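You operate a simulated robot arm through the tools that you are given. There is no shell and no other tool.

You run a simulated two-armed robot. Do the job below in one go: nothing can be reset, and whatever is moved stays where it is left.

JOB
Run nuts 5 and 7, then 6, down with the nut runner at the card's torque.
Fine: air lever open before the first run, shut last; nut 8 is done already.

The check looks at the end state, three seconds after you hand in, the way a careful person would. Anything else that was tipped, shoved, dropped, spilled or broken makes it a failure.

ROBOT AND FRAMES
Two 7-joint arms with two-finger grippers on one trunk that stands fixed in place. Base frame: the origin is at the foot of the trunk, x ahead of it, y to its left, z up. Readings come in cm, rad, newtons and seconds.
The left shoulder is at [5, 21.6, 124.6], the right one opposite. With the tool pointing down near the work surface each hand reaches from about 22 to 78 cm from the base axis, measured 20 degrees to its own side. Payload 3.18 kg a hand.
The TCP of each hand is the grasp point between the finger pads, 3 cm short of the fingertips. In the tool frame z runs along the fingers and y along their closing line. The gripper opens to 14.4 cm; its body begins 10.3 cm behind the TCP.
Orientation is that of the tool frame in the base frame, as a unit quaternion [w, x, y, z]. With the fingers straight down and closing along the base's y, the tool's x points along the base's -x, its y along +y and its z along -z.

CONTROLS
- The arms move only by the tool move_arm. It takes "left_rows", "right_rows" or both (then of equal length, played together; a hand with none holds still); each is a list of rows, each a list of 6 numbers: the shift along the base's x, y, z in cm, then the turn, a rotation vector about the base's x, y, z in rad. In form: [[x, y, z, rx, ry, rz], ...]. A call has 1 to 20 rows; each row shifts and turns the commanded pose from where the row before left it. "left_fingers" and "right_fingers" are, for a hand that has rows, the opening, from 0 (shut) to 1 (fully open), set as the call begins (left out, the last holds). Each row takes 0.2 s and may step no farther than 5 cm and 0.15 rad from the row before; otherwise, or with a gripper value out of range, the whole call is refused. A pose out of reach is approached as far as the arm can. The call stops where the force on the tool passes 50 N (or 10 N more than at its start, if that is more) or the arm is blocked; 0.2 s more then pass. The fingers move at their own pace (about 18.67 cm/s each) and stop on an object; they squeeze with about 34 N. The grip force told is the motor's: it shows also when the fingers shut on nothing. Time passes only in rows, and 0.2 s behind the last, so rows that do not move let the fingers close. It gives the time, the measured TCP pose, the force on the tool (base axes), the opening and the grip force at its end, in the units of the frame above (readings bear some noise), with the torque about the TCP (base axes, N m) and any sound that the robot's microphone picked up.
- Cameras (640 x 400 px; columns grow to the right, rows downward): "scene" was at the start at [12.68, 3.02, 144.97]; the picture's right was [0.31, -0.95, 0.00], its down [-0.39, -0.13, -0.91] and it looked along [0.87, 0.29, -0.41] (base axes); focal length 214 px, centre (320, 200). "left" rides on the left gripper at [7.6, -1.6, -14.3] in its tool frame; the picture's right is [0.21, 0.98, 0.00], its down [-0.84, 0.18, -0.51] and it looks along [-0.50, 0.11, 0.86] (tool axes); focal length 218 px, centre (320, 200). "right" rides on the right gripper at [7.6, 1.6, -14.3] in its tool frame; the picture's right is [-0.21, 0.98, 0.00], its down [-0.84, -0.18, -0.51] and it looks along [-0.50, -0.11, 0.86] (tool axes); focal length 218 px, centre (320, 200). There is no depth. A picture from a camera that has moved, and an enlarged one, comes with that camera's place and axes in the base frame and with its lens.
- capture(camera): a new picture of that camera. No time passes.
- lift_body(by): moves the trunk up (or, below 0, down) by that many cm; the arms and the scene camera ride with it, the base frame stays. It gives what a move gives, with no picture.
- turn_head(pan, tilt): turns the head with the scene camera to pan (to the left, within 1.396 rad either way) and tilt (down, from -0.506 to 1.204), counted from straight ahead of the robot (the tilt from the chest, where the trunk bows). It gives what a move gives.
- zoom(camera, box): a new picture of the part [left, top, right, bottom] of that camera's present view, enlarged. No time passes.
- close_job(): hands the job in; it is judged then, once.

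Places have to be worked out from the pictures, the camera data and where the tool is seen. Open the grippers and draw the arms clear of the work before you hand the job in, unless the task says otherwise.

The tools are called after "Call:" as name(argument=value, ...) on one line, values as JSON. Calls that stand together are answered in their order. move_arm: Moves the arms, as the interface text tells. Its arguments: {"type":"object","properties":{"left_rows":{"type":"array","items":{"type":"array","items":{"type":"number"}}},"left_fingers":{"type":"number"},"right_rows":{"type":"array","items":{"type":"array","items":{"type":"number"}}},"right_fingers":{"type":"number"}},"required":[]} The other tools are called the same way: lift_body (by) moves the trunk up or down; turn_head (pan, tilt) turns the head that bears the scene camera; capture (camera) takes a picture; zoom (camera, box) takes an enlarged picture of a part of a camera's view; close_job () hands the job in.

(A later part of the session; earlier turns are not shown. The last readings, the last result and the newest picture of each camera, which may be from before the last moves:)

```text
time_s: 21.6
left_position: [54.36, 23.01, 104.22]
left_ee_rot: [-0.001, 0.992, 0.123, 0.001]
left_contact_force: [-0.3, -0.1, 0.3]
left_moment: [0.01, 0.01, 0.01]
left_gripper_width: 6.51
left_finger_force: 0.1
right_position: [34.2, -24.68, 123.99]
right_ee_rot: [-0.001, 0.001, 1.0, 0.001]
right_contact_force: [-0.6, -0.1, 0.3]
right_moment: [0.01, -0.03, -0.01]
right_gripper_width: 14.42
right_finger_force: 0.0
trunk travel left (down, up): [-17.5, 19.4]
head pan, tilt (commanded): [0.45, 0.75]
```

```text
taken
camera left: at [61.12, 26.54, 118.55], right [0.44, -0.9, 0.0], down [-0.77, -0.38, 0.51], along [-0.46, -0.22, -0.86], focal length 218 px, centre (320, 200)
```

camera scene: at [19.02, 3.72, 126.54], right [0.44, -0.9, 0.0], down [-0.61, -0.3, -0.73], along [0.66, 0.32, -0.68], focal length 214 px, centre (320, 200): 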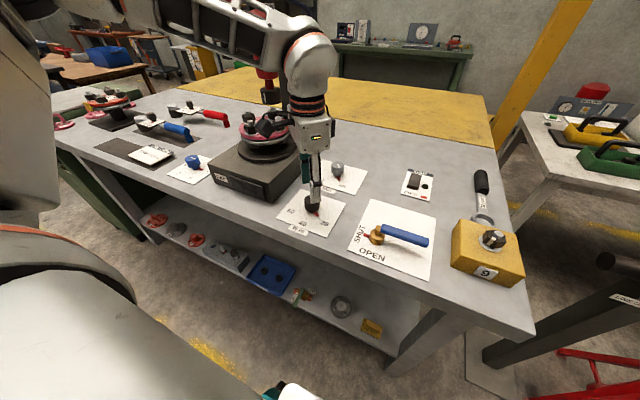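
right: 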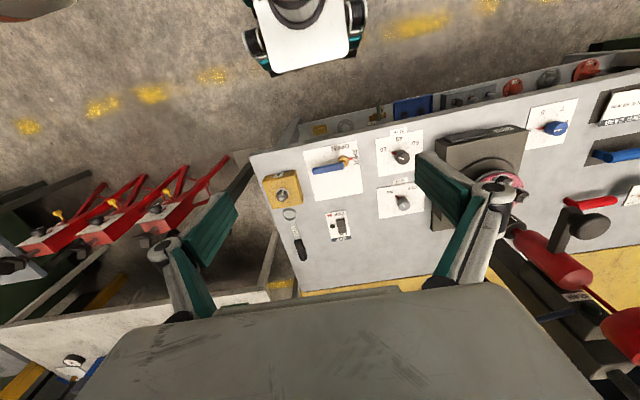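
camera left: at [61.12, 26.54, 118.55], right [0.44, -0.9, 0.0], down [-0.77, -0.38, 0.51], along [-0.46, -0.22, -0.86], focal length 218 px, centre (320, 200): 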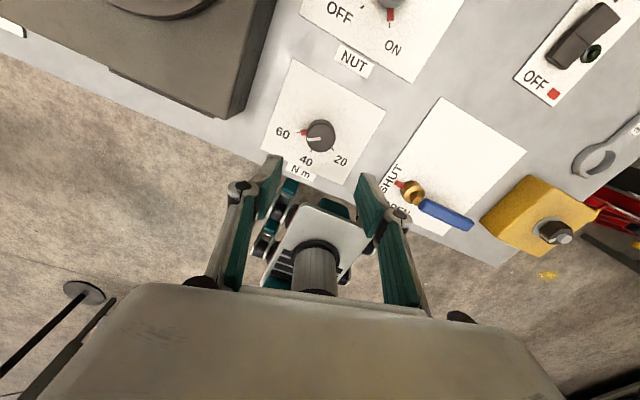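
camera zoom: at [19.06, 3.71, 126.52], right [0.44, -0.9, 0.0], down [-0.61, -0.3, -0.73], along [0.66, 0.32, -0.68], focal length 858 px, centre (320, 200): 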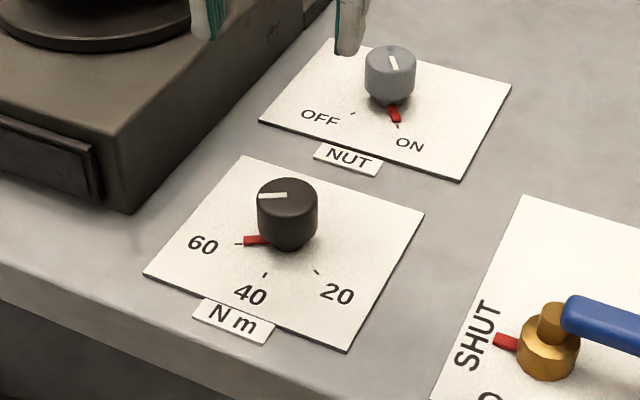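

The torque dial is set at 60 and NUT is at ON. Next the air lever with the right arm: I'll move the left hand back a little and bring the right hand over near the lever to look at it.

Call:
move_arm(right_rows=[[3, 3, 0, 0, 0, 0], [3, 3.5, 0, 0, 0, 0], [3, 3.5, -2, 0, 0, 0], [3, 3.5, -2, 0, 0, 0], [0, 3, -3, 0, 0, 0], [0, 0, -3, 0, 0, 0]], right_fingers=0.0, left_rows=[[0, 4, 2, 0, 0, 0], [-3, 4, 2, 0, 0, 0], [-3, 4, 0, 0, 0, 0], [-3, 3, 0, 0, 0, 0], [0, 0, 0, 0, 0, 0], [0, 0, 0, 0, 0, 0]])

Call:
capture(camera="right")

Call:
capture(camera="scene")

```text
refused: row 2 steps farther than a row can; nothing moved
```

```text
taken
camera right: at [26.64, -23.02, 138.31], right [0.21, 0.98, 0.0], down [0.84, -0.18, 0.51], along [0.5, -0.1, -0.86], focal length 218 px, centre (320, 200)
```

right: 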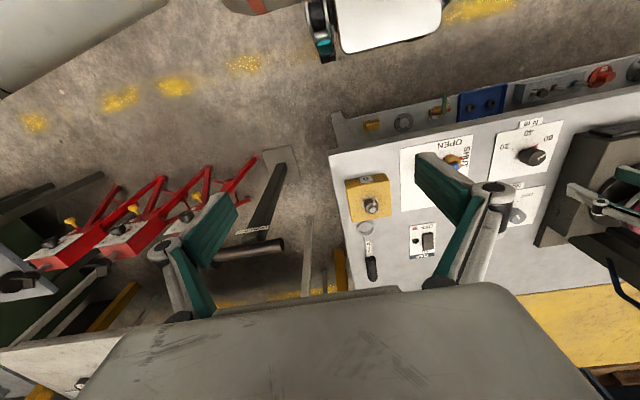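

```text
taken
camera scene: at [19.06, 3.71, 126.52], right [0.44, -0.9, 0.0], down [-0.61, -0.3, -0.73], along [0.66, 0.32, -0.68], focal length 214 px, centre (320, 200)
```

scene: 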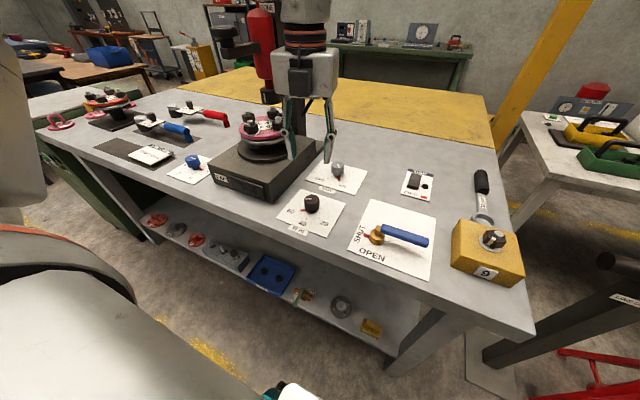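

The move was refused for an over-long step; I'll repeat it with shorter steps.

Call:
move_arm(right_rows=[[3, 3, 0, 0, 0, 0], [3, 3, 0, 0, 0, 0], [3, 3, -2, 0, 0, 0], [2, 3, -3, 0, 0, 0], [0, 3, -3, 0, 0, 0], [0, 2, -3, 0, 0, 0]], right_fingers=0.0, left_rows=[[-3, 2, 2, 0, 0, 0], [-3, 2, 2, 0, 0, 0], [-3, 2, 0, 0, 0, 0], [0, 0, 0, 0, 0, 0], [0, 0, 0, 0, 0, 0], [0, 0, 0, 0, 0, 0]])

Call:
capture(camera="right")

Call:
capture(camera="scene")

```text
time_s: 23.0
left_position: [45.53, 28.99, 107.98]
left_ee_rot: [0.0, 0.992, 0.123, -0.001]
left_contact_force: [0.4, -0.1, 0.2]
left_moment: [0.0, 0.04, 0.0]
left_gripper_width: 6.49
left_finger_force: 0.1
right_position: [45.34, -7.62, 112.76]
right_ee_rot: [-0.001, 0.002, 1.0, 0.001]
right_contact_force: [0.1, -0.1, 0.0]
right_moment: [-0.04, 0.04, 0.04]
right_gripper_width: 0.0
right_finger_force: 30.8
trunk travel left (down, up): [-17.5, 19.4]
head pan, tilt (commanded): [0.45, 0.75]
```

```text
taken
camera right: at [37.82, -5.96, 127.2], right [0.21, 0.98, 0.0], down [0.84, -0.18, 0.51], along [0.49, -0.1, -0.86], focal length 218 px, centre (320, 200)
```

right: 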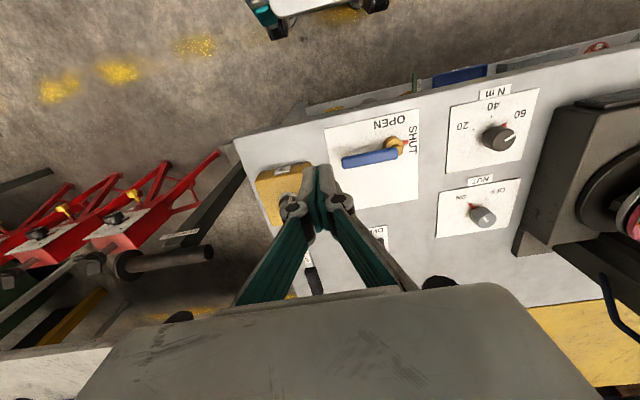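

```text
taken
camera scene: at [19.24, 3.72, 126.46], right [0.44, -0.9, 0.0], down [-0.61, -0.3, -0.73], along [0.66, 0.32, -0.68], focal length 214 px, centre (320, 200)
```

scene: 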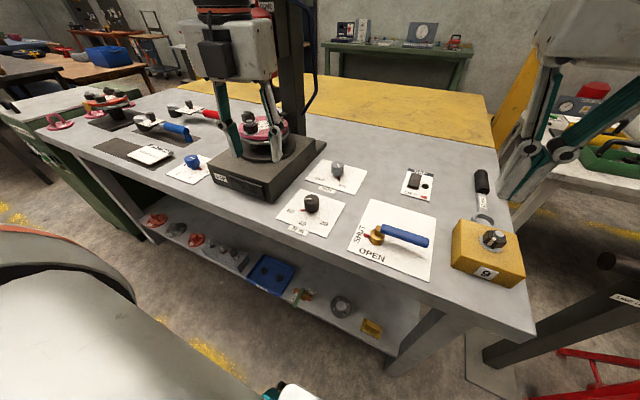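

Both arms followed. I'll zoom in on the lever from the right and scene cameras to triangulate its pivot, tip and height.

Call:
zoom(camera="right", box=[260, 100, 440, 230])

Call:
zoom(camera="scene", box=[340, 190, 540, 310])

```text
3.08 times, centred on (350, 165) of right
camera zoom: at [37.82, -5.96, 127.2], right [0.21, 0.98, 0.0], down [0.84, -0.18, 0.51], along [0.49, -0.1, -0.86], focal length 672 px, centre (228, 308)
```

zoom: 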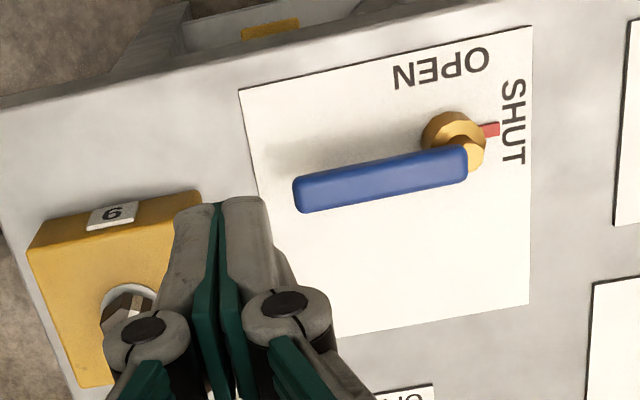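

```text
3.20 times, centred on (440, 250) of scene
camera zoom: at [19.24, 3.72, 126.46], right [0.44, -0.9, 0.0], down [-0.61, -0.3, -0.73], along [0.66, 0.32, -0.68], focal length 686 px, centre (-64, 40)
```

zoom: 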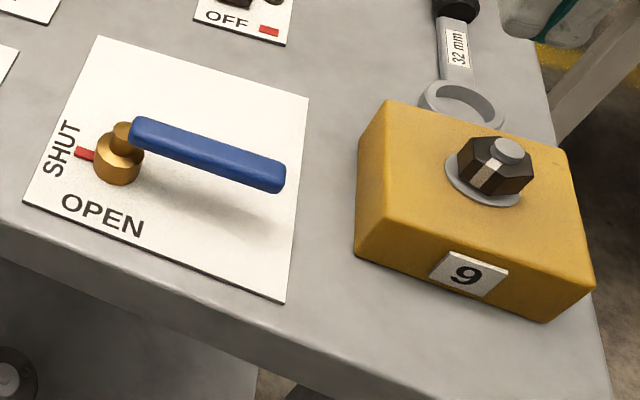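

The lever bar runs along x≈52.7 from the pivot (52.4, 5.0) to the tip (52.7, −4.6), at z≈90; OPEN means swinging the bar 90° counter-clockwise so the red pointer faces the robot. I'll lower the closed right fingers on the near side of the bar.

Call:
move_arm(right_rows=[[1.2, 1.7, -4.2, 0, 0, 0], [1.2, 1.7, -4.2, 0, 0, 0], [1.2, 1.7, -4.3, 0, 0, 0], [0, 0, -3, 0, 0, 0], [0, 0, -3, 0, 0, 0], [0, 0, -2, 0, 0, 0], [0, 0, 0, 0, 0, 0]])

Call:
capture(camera="right")

Call:
zoom(camera="scene", box=[340, 190, 500, 290])

```text
time_s: 24.6
left_position: [45.49, 29.01, 108.16]
left_ee_rot: [0.0, 0.992, 0.122, 0.001]
left_contact_force: [-1.0, 0.5, 0.2]
left_moment: [0.01, 0.0, 0.0]
left_gripper_width: 6.48
left_finger_force: 0.0
right_position: [48.83, -2.59, 92.19]
right_ee_rot: [0.0, 0.0, 1.0, 0.001]
right_contact_force: [-0.4, -0.2, -0.3]
right_moment: [0.0, -0.01, 0.01]
right_gripper_width: 0.01
right_finger_force: 31.1
trunk travel left (down, up): [-17.5, 19.4]
head pan, tilt (commanded): [0.45, 0.75]
```

```text
taken
camera right: at [41.37, -0.91, 106.55], right [0.21, 0.98, 0.0], down [0.84, -0.18, 0.51], along [0.5, -0.1, -0.86], focal length 218 px, centre (320, 200)
```

right: 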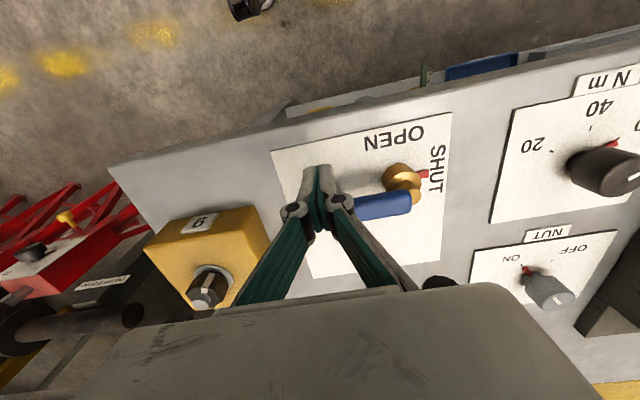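

```text
4.00 times, centred on (420, 240) of scene
camera zoom: at [19.12, 3.73, 126.5], right [0.44, -0.9, 0.0], down [-0.61, -0.3, -0.73], along [0.66, 0.32, -0.68], focal length 858 px, centre (-80, 40)
```

zoom: 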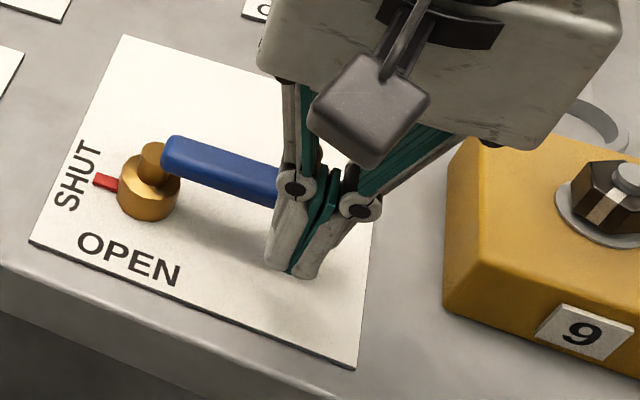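

The fingertips are just in front of the bar. I'll lower another 1.1 cm, make contact and sweep it the first 45°.

Call:
move_arm(right_rows=[[0.4, 0, -1.1, 0, 0, 0], [1.1, 0.05, 0, 0, 0, 0], [1.005, -0.13, 0, 0, 0, 0.131], [1.005, -0.13, 0, 0, 0, 0.131], [1.005, 0.133, 0, 0, 0, 0.131], [1.005, 0.133, 0, 0, 0, 0.131], [0.935, 0.389, 0, 0, 0, 0.131], [0.935, 0.389, 0, 0, 0, 0.131]])

Call:
capture(camera="right")

Call:
zoom(camera="scene", box=[340, 190, 500, 290])

```text
time_s: 26.4
left_position: [45.35, 29.14, 108.09]
left_ee_rot: [0.0, 0.992, 0.122, 0.0]
left_contact_force: [0.9, -0.2, -0.4]
left_moment: [0.02, -0.01, 0.0]
left_gripper_width: 6.5
left_finger_force: 0.1
right_position: [55.25, -2.16, 91.19]
right_ee_rot: [0.0, -0.321, 0.947, 0.001]
right_contact_force: [-0.4, -0.1, -0.2]
right_moment: [0.03, 0.02, -0.03]
right_gripper_width: 0.0
right_finger_force: 30.6
right hand out of reach, approached as far as the arm can: row 8
trunk travel left (down, up): [-17.5, 19.4]
head pan, tilt (commanded): [0.45, 0.75]
```

```text
taken
camera right: at [48.4, -5.48, 105.45], right [-0.43, 0.9, 0.0], down [0.78, 0.37, 0.51], along [0.46, 0.22, -0.86], focal length 218 px, centre (320, 200)
```

right: 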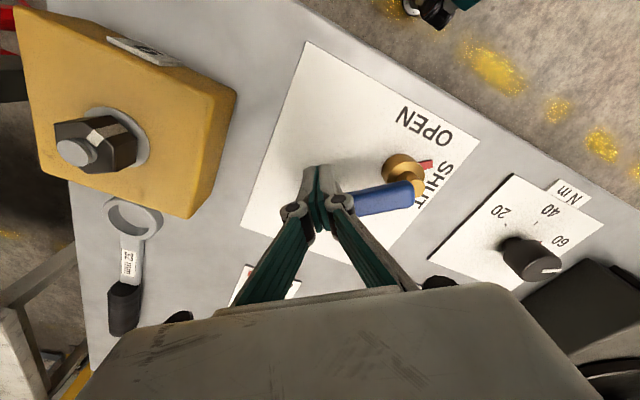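

```text
4.00 times, centred on (420, 240) of scene
camera zoom: at [19.13, 3.73, 126.49], right [0.44, -0.9, 0.0], down [-0.61, -0.3, -0.73], along [0.66, 0.32, -0.68], focal length 858 px, centre (-80, 40)
```

zoom: 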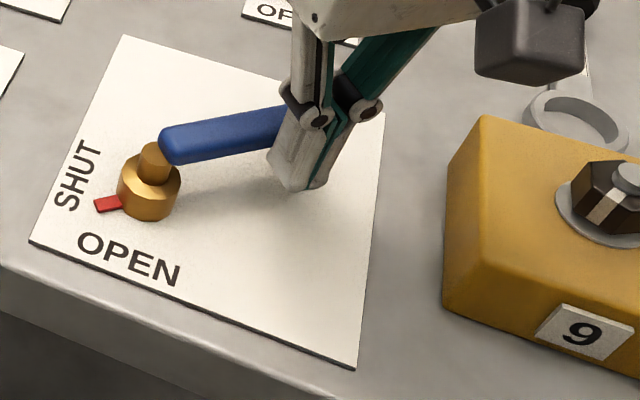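

The lever is about 40° round; the right arm touched its reach limit on the last row. I'll continue the arc without adding yaw to see which motion is limited.

Call:
move_arm(right_rows=[[0.8, 0.4, 0, 0, 0, 0], [0.8, 0.5, 0, 0, 0, 0]])

```text
time_s: 27.0
left_position: [45.33, 29.04, 108.34]
left_ee_rot: [0.001, 0.992, 0.123, 0.001]
left_contact_force: [-0.3, 0.1, -0.6]
left_moment: [-0.01, -0.07, 0.0]
left_gripper_width: 6.49
left_finger_force: 0.0
right_position: [57.01, -1.28, 91.25]
right_ee_rot: [0.003, -0.316, 0.949, 0.0]
right_contact_force: [-1.1, -0.4, 0.4]
right_moment: [-0.05, -0.05, 0.02]
right_gripper_width: 0.0
right_finger_force: 31.1
trunk travel left (down, up): [-17.5, 19.4]
head pan, tilt (commanded): [0.45, 0.75]
```

That worked, so yaw was the limit. I'll carry on along the arc at fixed yaw and check.

Call:
move_arm(right_rows=[[0.9, 0.8, 0, 0, 0, 0], [0.6, 0.7, 0, 0, 0, 0], [0.6, 0.8, 0, 0, 0, 0]])

Call:
zoom(camera="scene", box=[340, 190, 500, 290])

Call:
capture(camera="right")

```text
time_s: 27.8
left_position: [45.43, 29.08, 108.18]
left_ee_rot: [0.0, 0.992, 0.123, 0.0]
left_contact_force: [-1.2, 0.4, -0.7]
left_moment: [0.02, 0.03, -0.01]
left_gripper_width: 6.48
left_finger_force: 0.1
right_position: [56.89, -1.35, 91.13]
right_ee_rot: [0.002, -0.316, 0.949, 0.0]
right_contact_force: [0.2, -0.5, -0.5]
right_moment: [-0.02, -0.03, -0.01]
right_gripper_width: 0.0
right_finger_force: 30.7
right hand out of reach, approached as far as the arm can: row 1, 2, 3
trunk travel left (down, up): [-17.5, 19.4]
head pan, tilt (commanded): [0.45, 0.75]
```

```text
4.00 times, centred on (420, 240) of scene
camera zoom: at [19.13, 3.73, 126.49], right [0.44, -0.9, 0.0], down [-0.61, -0.3, -0.73], along [0.66, 0.32, -0.68], focal length 858 px, centre (-80, 40)
```

zoom: 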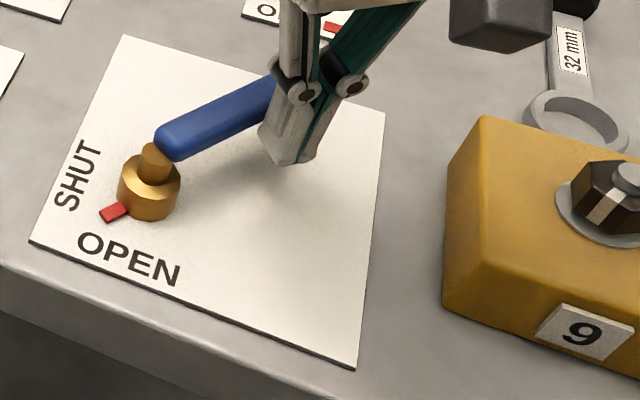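

```text
taken
camera right: at [49.87, -4.63, 105.42], right [-0.42, 0.91, 0.0], down [0.78, 0.36, 0.51], along [0.46, 0.22, -0.86], focal length 218 px, centre (320, 200)
```

right: 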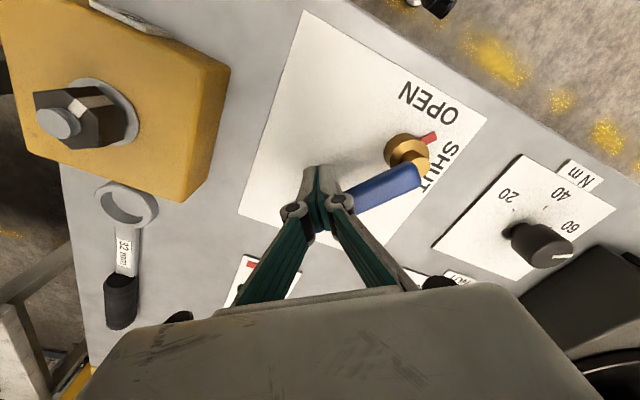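

Stuck again at this yaw; I'll try unwinding the yaw while continuing along the arc.

Call:
move_arm(right_rows=[[0, 0, 0, 0, 0, -0.15], [0, 0, 0, 0, 0, -0.15], [0.45, 0.4, 0, 0, 0, 0], [0.45, 0.4, 0, 0, 0, 0]])

```text
time_s: 28.8
left_position: [45.44, 29.14, 108.12]
left_ee_rot: [0.0, 0.992, 0.123, 0.001]
left_contact_force: [-0.7, 0.3, -0.2]
left_moment: [0.03, -0.03, 0.04]
left_gripper_width: 6.48
left_finger_force: 0.0
right_position: [57.97, -0.59, 91.11]
right_ee_rot: [0.0, -0.175, 0.985, 0.001]
right_contact_force: [-0.3, -0.6, -0.1]
right_moment: [0.0, 0.0, -0.01]
right_gripper_width: 0.01
right_finger_force: 30.6
trunk travel left (down, up): [-17.5, 19.4]
head pan, tilt (commanded): [0.45, 0.75]
```

Unwinding the yaw works. I'll continue along the arc to about 88° of lever travel.

Call:
move_arm(right_rows=[[0.6, 0.8, 0, 0, 0, -0.12], [0.6, 0.85, 0, 0, 0, -0.12], [0.4, 0.8, 0, 0, 0, -0.1]])

Call:
zoom(camera="scene", box=[340, 190, 500, 290])

Call:
capture(camera="right")

```text
time_s: 29.6
left_position: [45.36, 29.22, 108.09]
left_ee_rot: [0.0, 0.992, 0.123, 0.0]
left_contact_force: [0.1, 0.2, 0.0]
left_moment: [-0.01, 0.05, -0.01]
left_gripper_width: 6.48
left_finger_force: 0.1
right_position: [59.42, 1.93, 91.22]
right_ee_rot: [-0.001, -0.006, 1.0, 0.0]
right_contact_force: [-1.1, 0.3, 0.6]
right_moment: [0.02, 0.02, -0.01]
right_gripper_width: 0.01
right_finger_force: 30.9
trunk travel left (down, up): [-17.5, 19.4]
head pan, tilt (commanded): [0.45, 0.75]
```

```text
4.00 times, centred on (420, 240) of scene
camera zoom: at [19.11, 3.73, 126.5], right [0.44, -0.9, 0.0], down [-0.61, -0.3, -0.73], along [0.66, 0.32, -0.68], focal length 858 px, centre (-80, 40)
```

zoom: 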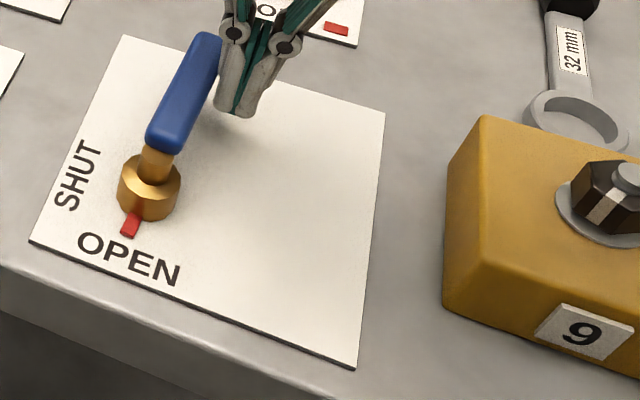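

```text
taken
camera right: at [51.88, 3.45, 105.49], right [0.2, 0.98, 0.0], down [0.84, -0.17, 0.51], along [0.5, -0.1, -0.86], focal length 218 px, centre (320, 200)
```

right: 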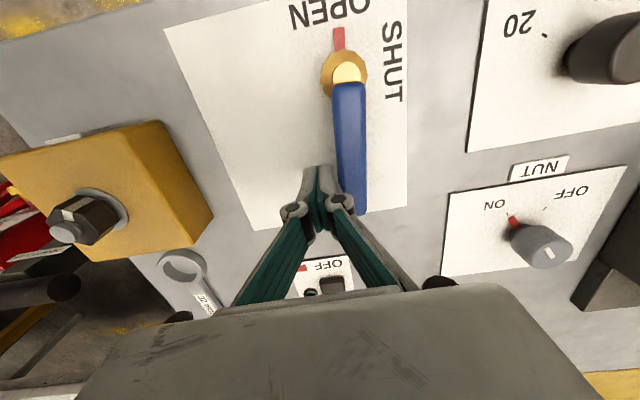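

The lever is about 5° short of fully open. I'll nudge it a little further in small steps, watching for a stop.

Call:
move_arm(right_rows=[[0.1, 0.3, 0, 0, 0, 0], [0, 0.3, 0, 0, 0, 0]])

Call:
zoom(camera="scene", box=[340, 190, 500, 290])

Call:
capture(camera="right")

```text
time_s: 30.2
left_position: [45.57, 29.16, 108.16]
left_ee_rot: [0.0, 0.992, 0.122, 0.0]
left_contact_force: [0.4, 0.4, -0.3]
left_moment: [-0.01, 0.01, 0.0]
left_gripper_width: 6.49
left_finger_force: 0.1
right_position: [59.58, 2.38, 91.19]
right_ee_rot: [0.001, -0.006, 1.0, 0.002]
right_contact_force: [0.9, -1.5, 1.5]
right_moment: [0.01, 0.02, -0.03]
right_gripper_width: 0.0
right_finger_force: 30.8
trunk travel left (down, up): [-17.5, 19.4]
head pan, tilt (commanded): [0.45, 0.75]
```

```text
4.00 times, centred on (420, 240) of scene
camera zoom: at [19.14, 3.71, 126.49], right [0.44, -0.9, 0.0], down [-0.61, -0.3, -0.73], along [0.66, 0.32, -0.68], focal length 858 px, centre (-80, 40)
```

zoom: 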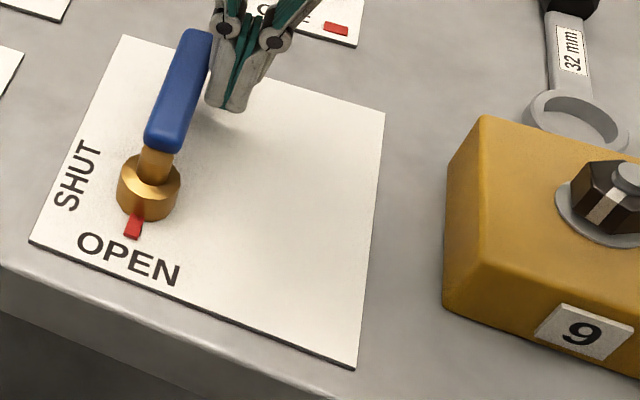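

```text
taken
camera right: at [52.04, 3.99, 105.51], right [0.2, 0.98, 0.0], down [0.84, -0.17, 0.51], along [0.5, -0.1, -0.86], focal length 218 px, centre (320, 200)
```

right: 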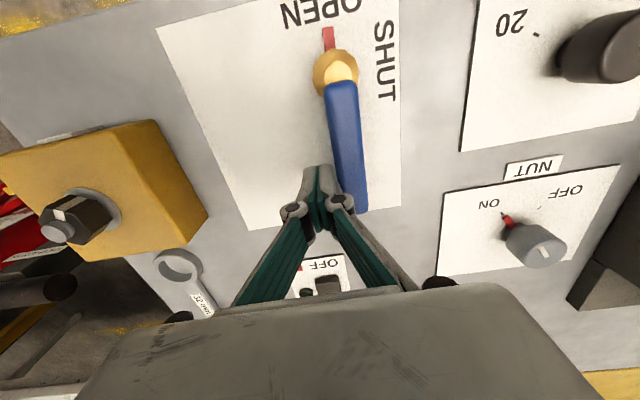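

Still about 2–3° short by measurement. I'll nudge a bit more until a stop is felt.

Call:
move_arm(right_rows=[[0, 0.25, 0, 0, 0, 0], [0, 0.2, 0, 0, 0, 0]])

Call:
zoom(camera="scene", box=[340, 190, 500, 290])

Call:
capture(camera="right")

```text
time_s: 30.8
left_position: [45.41, 29.04, 108.32]
left_ee_rot: [-0.001, 0.992, 0.122, 0.0]
left_contact_force: [-0.5, 0.4, -0.6]
left_moment: [0.0, 0.01, 0.02]
left_gripper_width: 6.5
left_finger_force: 0.1
right_position: [59.56, 2.72, 91.41]
right_ee_rot: [0.0, -0.007, 1.0, 0.002]
right_contact_force: [1.9, -14.5, 10.2]
right_moment: [0.03, -0.05, -0.14]
right_gripper_width: 0.0
right_finger_force: 30.5
trunk travel left (down, up): [-17.5, 19.4]
head pan, tilt (commanded): [0.45, 0.75]
```

```text
4.00 times, centred on (420, 240) of scene
camera zoom: at [19.05, 3.62, 126.53], right [0.44, -0.9, 0.0], down [-0.61, -0.3, -0.73], along [0.66, 0.32, -0.68], focal length 858 px, centre (-80, 40)
```

zoom: 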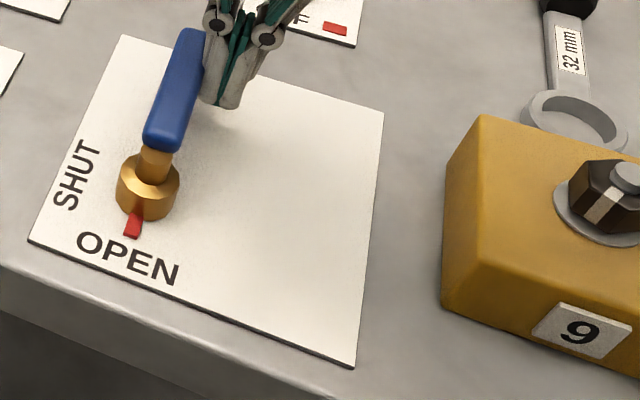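

```text
taken
camera right: at [51.98, 4.34, 105.63], right [0.2, 0.98, 0.0], down [0.84, -0.17, 0.51], along [0.5, -0.1, -0.86], focal length 218 px, centre (320, 200)
```

right: 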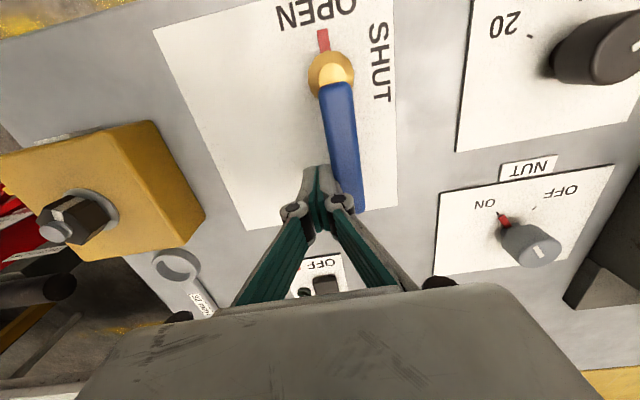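

The force rose to 15 N against a stop with the pointer at OPEN, so the air is open. I'll back the right hand off, raise it and park it to the right.

Call:
move_arm(right_rows=[[0, -1.5, 0, 0, 0, 0], [0, -0.5, 4, 0, 0, 0], [0, 0, 4.5, 0, 0, 0], [0, 0, 4.5, 0, 0, 0], [0, 0, 4.5, 0, 0, 0], [-4, -2, 2, 0, 0, 0], [-4, -3, 0, 0, 0, 0], [-4, -3, 0, 0, 0, 0], [-4, -3, 0, 0, 0, 0], [-2, -4, 0, 0, 0, 0], [0, -4.5, 0, 0, 0, 0], [0, -4.5, 0, 0, 0, 0]])

Call:
zoom(camera="scene", box=[340, 190, 500, 290])

Call:
capture(camera="scene")

```text
time_s: 33.4
left_position: [45.5, 29.09, 108.18]
left_ee_rot: [0.0, 0.992, 0.123, 0.0]
left_contact_force: [-0.3, -0.5, 0.8]
left_moment: [0.04, -0.03, 0.04]
left_gripper_width: 6.49
left_finger_force: 0.1
right_position: [41.54, -23.26, 110.61]
right_ee_rot: [0.0, -0.007, 1.0, 0.001]
right_contact_force: [-0.1, 0.5, -0.2]
right_moment: [0.05, -0.02, -0.01]
right_gripper_width: 0.02
right_finger_force: 30.8
trunk travel left (down, up): [-17.5, 19.4]
head pan, tilt (commanded): [0.45, 0.75]
```

```text
4.00 times, centred on (420, 240) of scene
camera zoom: at [19.1, 3.63, 126.51], right [0.44, -0.9, 0.0], down [-0.61, -0.3, -0.73], along [0.66, 0.32, -0.68], focal length 858 px, centre (-80, 40)
```

zoom: 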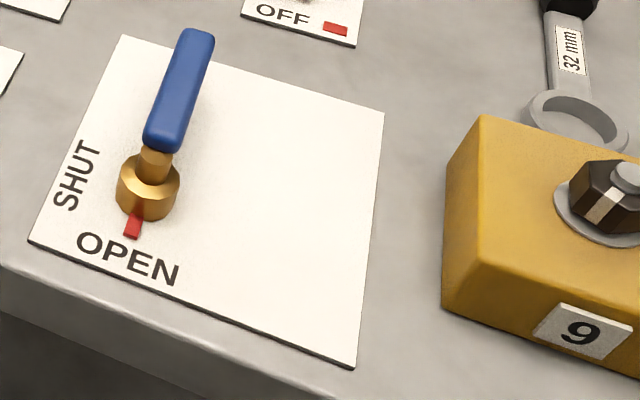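

```text
taken
camera scene: at [19.1, 3.63, 126.51], right [0.44, -0.9, 0.0], down [-0.61, -0.3, -0.73], along [0.66, 0.32, -0.68], focal length 214 px, centre (320, 200)
```

scene: 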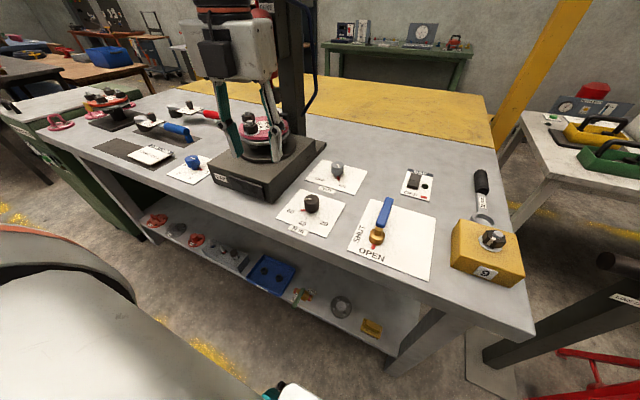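

Air lever is at OPEN. Now I'll bring the left hand up and unwind its yaw, backing away from the machine, to view the runner's pull-down handle.

Call:
move_arm(left_rows=[[-0.5, 0.8, 1.3, 0, 0, 0.144], [-0.5, 0.8, 1.3, 0, 0, 0.144], [-0.5, 0.8, 1.3, 0, 0, 0.144], [-0.5, 0.8, 1.3, 0, 0, 0.144], [-0.5, 0.8, 1.3, 0, 0, 0.144], [-0.5, 0.8, 1.3, 0, 0, 0.144], [-0.5, 0.8, 1.3, 0, 0, 0.144], [-0.5, 0.8, 1.3, 0, 0, 0.144], [0, 0.8, 1.3, 0, 0, 0.144], [0, 0.8, 1.3, 0, 0, 0.144], [0, 0.8, 1.3, 0, 0, 0.144], [0, 0.8, 1.3, 0, 0, 0.144], [0, 0.8, 1.3, 0, 0, 0.144], [0, 0.8, 1.3, 0, 0, 0.144], [0, 0.8, 1.3, 0, 0, 0.144], [0, 0.8, 1.3, 0, 0, 0.144]])

Call:
capture(camera="left")

Call:
capture(camera="scene")

```text
time_s: 36.8
left_position: [41.48, 41.88, 129.01]
left_ee_rot: [0.0, 0.29, 0.957, 0.0]
left_contact_force: [0.4, -0.2, 1.2]
left_moment: [-0.02, 0.03, 0.0]
left_gripper_width: 6.49
left_finger_force: 0.0
right_position: [41.47, -23.04, 110.81]
right_ee_rot: [0.0, -0.008, 1.0, 0.0]
right_contact_force: [0.5, -0.2, 0.0]
right_moment: [0.0, -0.03, 0.02]
right_gripper_width: 0.0
right_finger_force: 30.6
trunk travel left (down, up): [-17.5, 19.4]
head pan, tilt (commanded): [0.45, 0.75]
```

```text
taken
camera left: at [33.94, 44.8, 143.14], right [0.37, 0.93, 0.0], down [0.8, -0.32, 0.51], along [0.47, -0.19, -0.86], focal length 218 px, centre (320, 200)
```

left: 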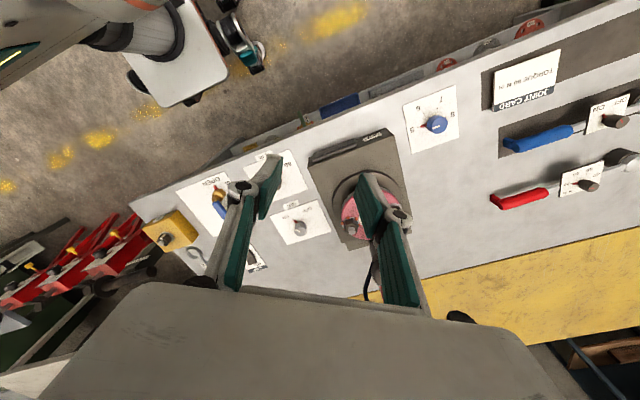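

```text
taken
camera scene: at [19.12, 3.73, 126.49], right [0.44, -0.9, 0.0], down [-0.61, -0.3, -0.73], along [0.66, 0.32, -0.68], focal length 214 px, centre (320, 200)
```

scene: 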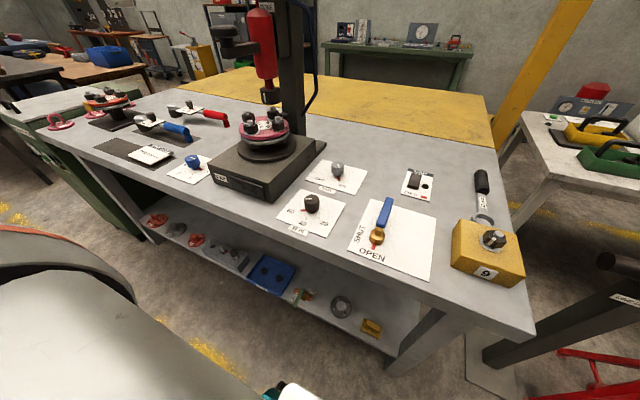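

The left wrist view hides the runner, so I'll point the head at it to measure the handle from this new camera position.

Call:
turn_head(pan=0.75, tilt=0.25)

Call:
capture(camera="scene")

Call:
zoom(camera="scene", box=[240, 80, 400, 280])

```text
time_s: 37.7
left_position: [41.5, 41.73, 128.91]
left_ee_rot: [0.0, 0.291, 0.957, 0.0]
left_contact_force: [-0.3, 0.5, 0.2]
left_moment: [-0.01, -0.01, 0.04]
left_gripper_width: 6.49
left_finger_force: 0.0
right_position: [41.54, -23.02, 110.64]
right_ee_rot: [0.0, -0.007, 1.0, 0.001]
right_contact_force: [-0.1, -0.5, -0.2]
right_moment: [0.0, 0.02, -0.02]
right_gripper_width: 0.0
right_finger_force: 31.0
trunk travel left (down, up): [-17.5, 19.4]
head pan, tilt (commanded): [0.75, 0.25]
```

```text
taken
camera scene: at [18.51, 6.49, 130.99], right [0.68, -0.73, 0.0], down [-0.18, -0.17, -0.97], along [0.71, 0.66, -0.25], focal length 214 px, centre (320, 200)
```

scene: 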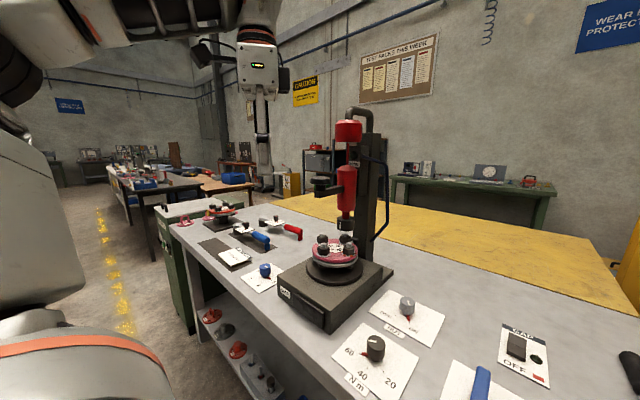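

```text
2.00 times, centred on (320, 180) of scene
camera zoom: at [18.51, 6.49, 130.99], right [0.68, -0.73, 0.0], down [-0.18, -0.17, -0.97], along [0.71, 0.66, -0.25], focal length 429 px, centre (320, 240)
```

zoom: 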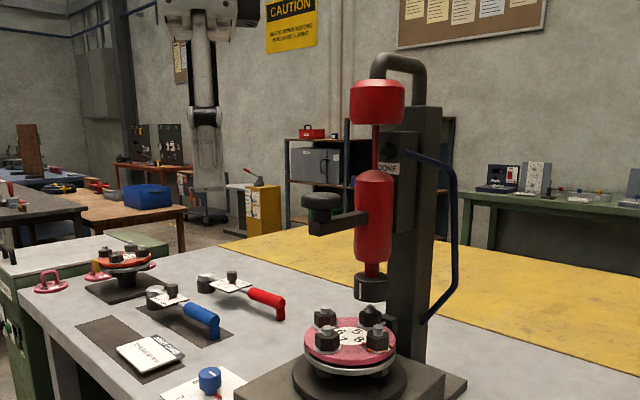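

Call:
zoom(camera="scene", box=[300, 100, 400, 220])

Call:
zoom(camera="scene", box=[280, 200, 400, 310])

```text
3.33 times, centred on (350, 160) of scene
camera zoom: at [18.51, 6.49, 130.99], right [0.68, -0.73, 0.0], down [-0.18, -0.17, -0.97], along [0.71, 0.66, -0.25], focal length 715 px, centre (220, 333)
```

zoom: 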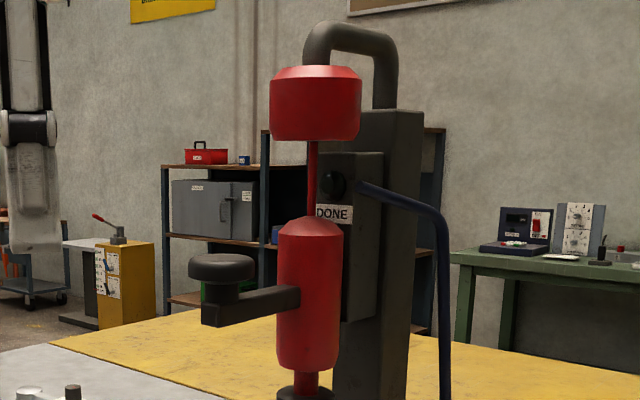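

```text
3.64 times, centred on (340, 255) of scene
camera zoom: at [18.51, 6.49, 130.99], right [0.68, -0.73, 0.0], down [-0.18, -0.17, -0.97], along [0.71, 0.66, -0.25], focal length 780 px, centre (247, 0)
```

zoom: 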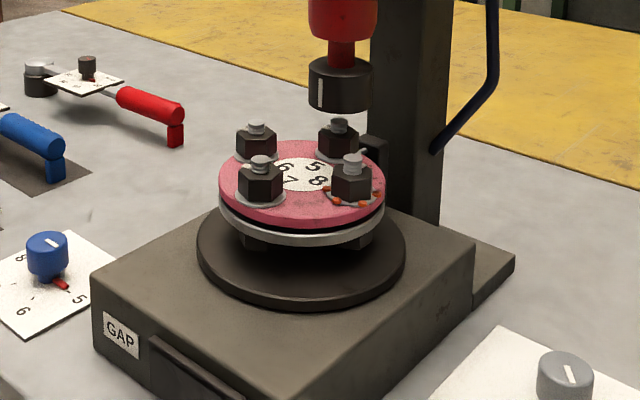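

The handle knob disc is ~5.4 cm wide, centred near (60.2, 45.1) with its top at z≈122.3, and the spindle sits over nut 5 near (72, 45). I'll open the left fingers, yaw nearly straight, and approach in front of it.

Call:
move_arm(left_rows=[[2.2, 0.8, 0.6, 0, 0, 0.12], [2.2, 0.8, 0.6, 0, 0, 0.12], [2.2, 0.8, 0.6, 0, 0, 0.12], [2.2, 0.8, 0.2, 0, 0, 0.12]], left_fingers=0.7)

Call:
capture(camera="left")

Call:
capture(camera="scene")

```text
time_s: 38.7
left_position: [50.4, 45.14, 130.88]
left_ee_rot: [-0.001, 0.055, 0.998, 0.001]
left_contact_force: [0.2, -0.4, 0.1]
left_moment: [-0.02, 0.02, 0.0]
left_gripper_width: 10.09
left_finger_force: 0.1
right_position: [41.61, -23.01, 110.67]
right_ee_rot: [0.0, -0.006, 1.0, 0.001]
right_contact_force: [0.3, -0.9, -0.6]
right_moment: [-0.02, 0.01, -0.02]
right_gripper_width: 0.01
right_finger_force: 29.7
trunk travel left (down, up): [-17.5, 19.4]
head pan, tilt (commanded): [0.75, 0.25]
```

```text
taken
camera left: at [42.39, 44.42, 145.04], right [-0.1, 0.99, 0.0], down [0.86, 0.09, 0.51], along [0.5, 0.05, -0.86], focal length 218 px, centre (320, 200)
```

left: 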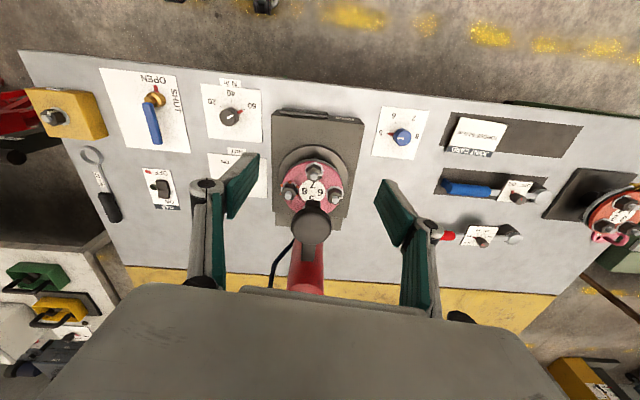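

```text
taken
camera scene: at [18.6, 6.51, 130.96], right [0.68, -0.73, 0.0], down [-0.18, -0.17, -0.97], along [0.71, 0.66, -0.25], focal length 214 px, centre (320, 200)
```

scene: 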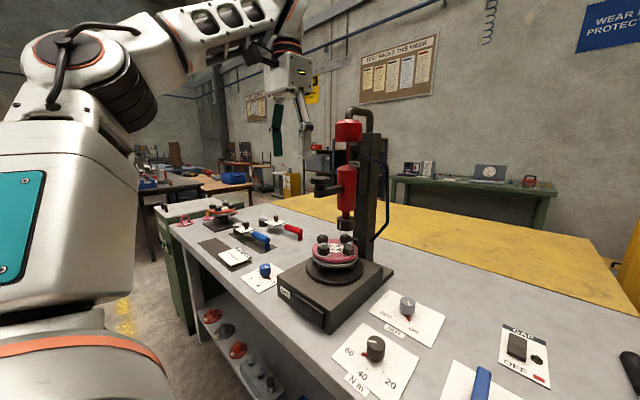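

Call:
zoom(camera="left", box=[260, 150, 370, 290])

```text
2.86 times, centred on (315, 220) of left
camera zoom: at [42.39, 44.42, 145.04], right [-0.1, 0.99, 0.0], down [0.86, 0.09, 0.51], along [0.5, 0.05, -0.86], focal length 624 px, centre (334, 143)
```

zoom: 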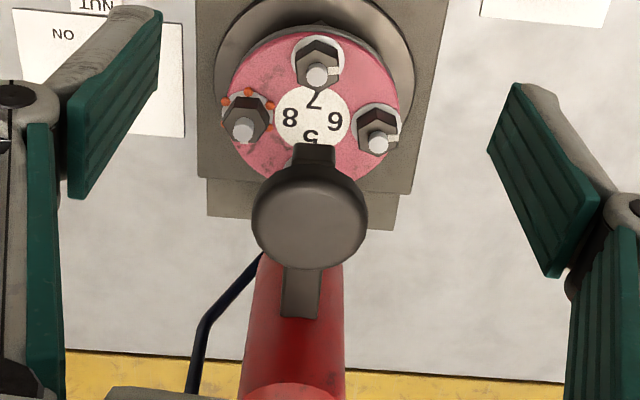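

The knob top is at (60.3, 45.1, 122.3), centred between the fingers. I'll move forward over it and lower partway.

Call:
move_arm(left_rows=[[3.3, 0, 0, 0, 0, 0.05], [3.3, 0, 0, 0, 0, 0.05], [3.3, 0, 0, 0, 0, 0], [0, 0, -3, 0, 0, 0], [0, 0, -2, 0, 0, 0], [0, 0, 0, 0, 0, 0]])

Call:
capture(camera="left")

Call:
zoom(camera="scene", box=[270, 30, 430, 250])

```text
time_s: 40.1
left_position: [57.7, 44.92, 122.22]
left_ee_rot: [0.0, 0.006, 1.0, -0.001]
left_contact_force: [-0.3, -0.1, 0.3]
left_moment: [0.04, -0.04, -0.02]
left_gripper_width: 10.07
left_finger_force: 0.1
left hand out of reach, approached as far as the arm can: row 1, 2, 3
right_position: [41.51, -23.07, 110.75]
right_ee_rot: [0.0, -0.007, 1.0, 0.001]
right_contact_force: [-0.6, 0.5, -0.5]
right_moment: [0.0, 0.0, 0.03]
right_gripper_width: 0.0
right_finger_force: 30.9
trunk travel left (down, up): [-17.5, 19.4]
head pan, tilt (commanded): [0.75, 0.25]
```

```text
taken
camera left: at [49.82, 43.53, 136.33], right [-0.2, 0.98, 0.0], down [0.84, 0.17, 0.51], along [0.5, 0.1, -0.86], focal length 218 px, centre (320, 200)
```

left: 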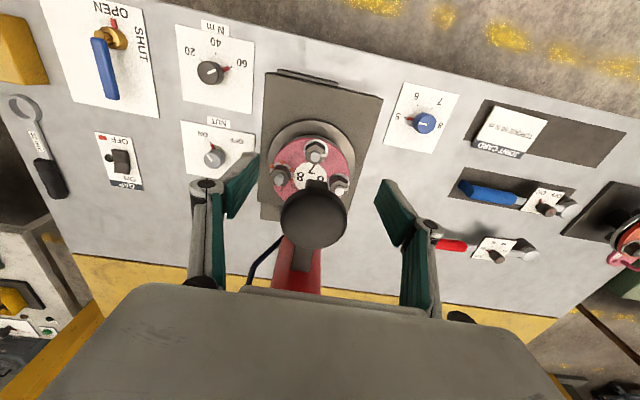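

```text
1.82 times, centred on (350, 140) of scene
camera zoom: at [18.48, 6.5, 131.01], right [0.68, -0.73, 0.0], down [-0.18, -0.17, -0.97], along [0.71, 0.66, -0.25], focal length 390 px, centre (266, 309)
```

zoom: 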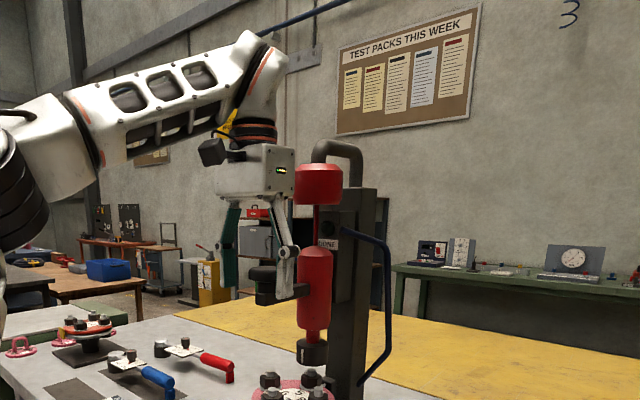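

The reach limit at the higher z slid the hand down and short in x, luckily with the knob still between the open fingers and no contact. I'll try moving the remaining 2.6 cm forward at this height.

Call:
move_arm(left_rows=[[0.9, 0.05, -0.3, 0, 0, 0], [0.9, 0.05, -0.3, 0, 0, 0], [0.8, 0.05, -0.3, 0, 0, 0]])

Call:
capture(camera="left")

Call:
zoom(camera="scene", box=[300, 80, 400, 200])

```text
time_s: 40.9
left_position: [60.32, 45.31, 121.13]
left_ee_rot: [0.0, 0.007, 1.0, 0.0]
left_contact_force: [-0.5, -0.3, 0.5]
left_moment: [-0.01, 0.0, 0.02]
left_gripper_width: 10.09
left_finger_force: 0.1
right_position: [41.46, -23.21, 110.77]
right_ee_rot: [-0.001, -0.007, 1.0, 0.001]
right_contact_force: [0.4, -0.4, 0.0]
right_moment: [-0.02, 0.02, 0.01]
right_gripper_width: 0.0
right_finger_force: 31.6
trunk travel left (down, up): [-17.5, 19.4]
head pan, tilt (commanded): [0.75, 0.25]
```

```text
taken
camera left: at [52.44, 43.75, 135.39], right [-0.2, 0.98, 0.0], down [0.84, 0.17, 0.51], along [0.5, 0.1, -0.86], focal length 218 px, centre (320, 200)
```

left: 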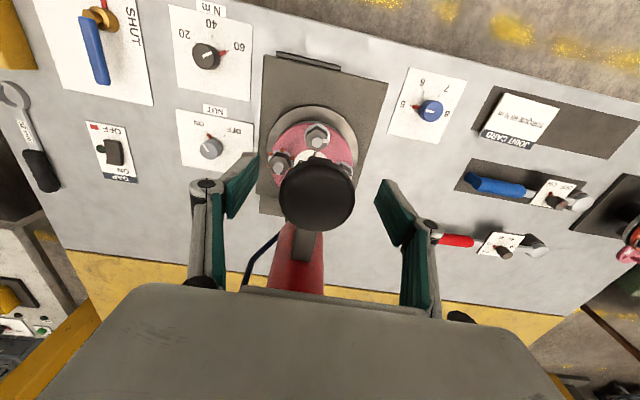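

```text
3.33 times, centred on (350, 140) of scene
camera zoom: at [18.53, 6.48, 130.99], right [0.68, -0.73, 0.0], down [-0.18, -0.17, -0.97], along [0.71, 0.66, -0.25], focal length 715 px, centre (220, 400)
```

zoom: 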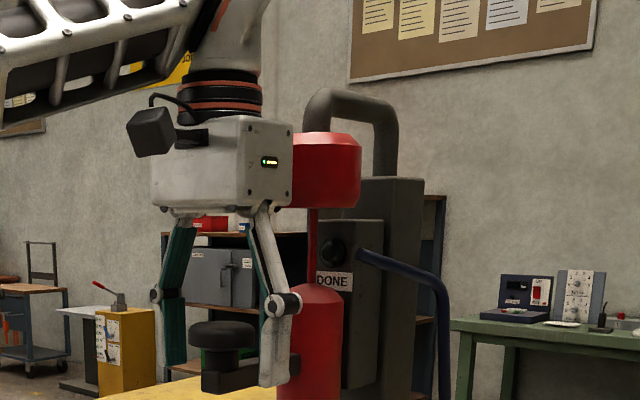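

The knob is centred in the fingers at z 121. I'll close on it, checking the grip.

Call:
move_arm(left_rows=[[0, 0, 0, 0, 0, 0], [0, 0, 0, 0, 0, 0], [0, 0, 0, 0, 0, 0]], left_fingers=0.0)

Call:
zoom(camera="scene", box=[300, 80, 400, 200])

```text
time_s: 41.7
left_position: [60.4, 45.05, 121.24]
left_ee_rot: [-0.001, 0.006, 1.0, -0.001]
left_contact_force: [-2.8, -10.8, -3.2]
left_moment: [-0.34, 0.05, -0.21]
left_gripper_width: 5.14
left_finger_force: 45.2
right_position: [41.51, -23.17, 110.65]
right_ee_rot: [0.0, -0.007, 1.0, 0.002]
right_contact_force: [0.2, 1.0, 0.7]
right_moment: [-0.01, 0.0, -0.01]
right_gripper_width: 0.01
right_finger_force: 30.8
trunk travel left (down, up): [-17.5, 19.4]
head pan, tilt (commanded): [0.75, 0.25]
```

```text
3.33 times, centred on (350, 140) of scene
camera zoom: at [18.49, 6.36, 131.0], right [0.68, -0.73, 0.0], down [-0.18, -0.17, -0.97], along [0.71, 0.66, -0.25], focal length 715 px, centre (220, 400)
```

zoom: 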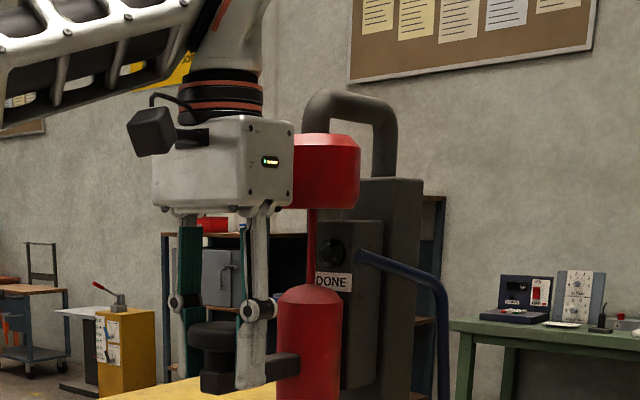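

Grip holds at 5.1 cm with a slight sideways load. I'll ease y by −0.25 cm and pull straight down in small steps.

Call:
move_arm(left_rows=[[0, -0.2, 0, 0, 0, 0], [0, 0, -0.5, 0, 0, 0], [0, 0, -0.5, 0, 0, 0], [0, 0, -0.5, 0, 0, 0]])

Call:
zoom(camera="scene", box=[290, 100, 410, 290])

```text
time_s: 42.7
left_position: [60.19, 45.01, 119.82]
left_ee_rot: [0.0, 0.005, 1.0, 0.0]
left_contact_force: [-1.9, -3.4, 3.7]
left_moment: [0.44, -0.5, 0.26]
left_gripper_width: 5.15
left_finger_force: 45.6
right_position: [41.67, -23.14, 110.68]
right_ee_rot: [0.0, -0.007, 1.0, 0.001]
right_contact_force: [0.8, -1.0, 0.5]
right_moment: [0.01, -0.01, 0.0]
right_gripper_width: 0.0
right_finger_force: 30.8
trunk travel left (down, up): [-17.5, 19.4]
head pan, tilt (commanded): [0.75, 0.25]
```

```text
2.11 times, centred on (350, 195) of scene
camera zoom: at [18.43, 6.42, 131.02], right [0.68, -0.73, 0.0], down [-0.18, -0.17, -0.97], along [0.71, 0.66, -0.25], focal length 452 px, centre (257, 210)
```

zoom: 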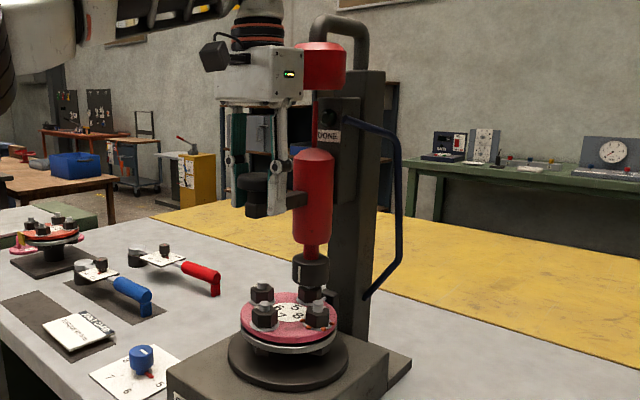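

The runner follows down freely with the grip. I'll continue lowering onto nut 5 while watching the force and sound.

Call:
move_arm(left_rows=[[0, 0, -0.5, 0, 0, 0], [0, 0, -0.5, 0, 0, 0], [0, 0, -0.5, 0, 0, 0], [0, 0, 0, 0, 0, 0]])

Call:
zoom(camera="scene", box=[300, 190, 400, 270])

Call:
zoom(camera="scene", box=[310, 110, 400, 200])

```text
time_s: 43.7
left_position: [60.27, 44.99, 118.23]
left_ee_rot: [0.0, 0.006, 1.0, 0.0]
left_contact_force: [0.0, -1.1, 4.9]
left_moment: [0.13, -0.29, -0.09]
left_gripper_width: 5.14
left_finger_force: 45.1
right_position: [41.55, -23.22, 110.73]
right_ee_rot: [0.0, -0.007, 1.0, 0.002]
right_contact_force: [-0.9, 0.7, 0.7]
right_moment: [0.03, -0.01, -0.01]
right_gripper_width: 0.0
right_finger_force: 30.8
trunk travel left (down, up): [-17.5, 19.4]
head pan, tilt (commanded): [0.75, 0.25]
```

```text
5.00 times, centred on (350, 230) of scene
camera zoom: at [18.47, 6.44, 131.01], right [0.68, -0.73, 0.0], down [-0.18, -0.17, -0.97], along [0.71, 0.66, -0.25], focal length 1072 px, centre (170, 50)
```

zoom: 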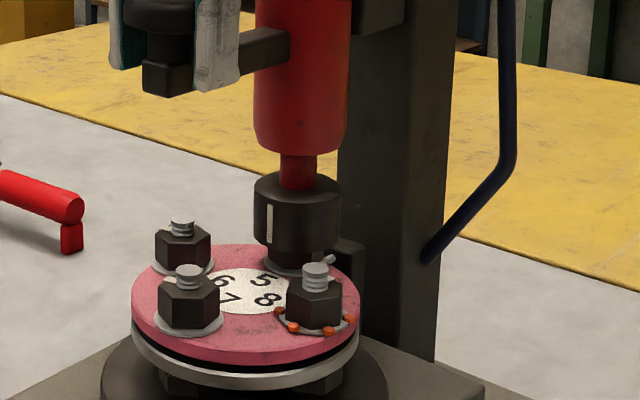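

```text
4.44 times, centred on (355, 155) of scene
camera zoom: at [18.47, 6.44, 131.01], right [0.68, -0.73, 0.0], down [-0.18, -0.17, -0.97], along [0.71, 0.66, -0.25], focal length 953 px, centre (164, 400)
```

zoom: 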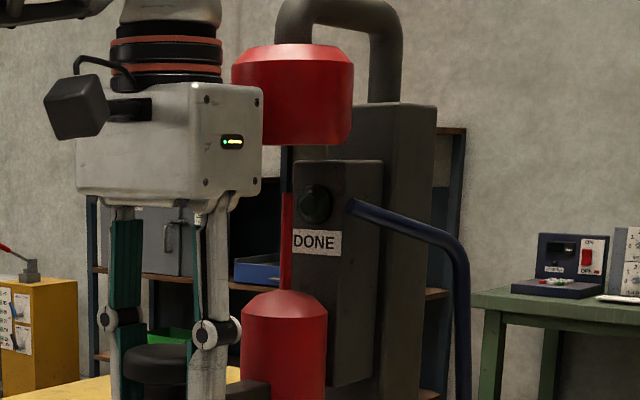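

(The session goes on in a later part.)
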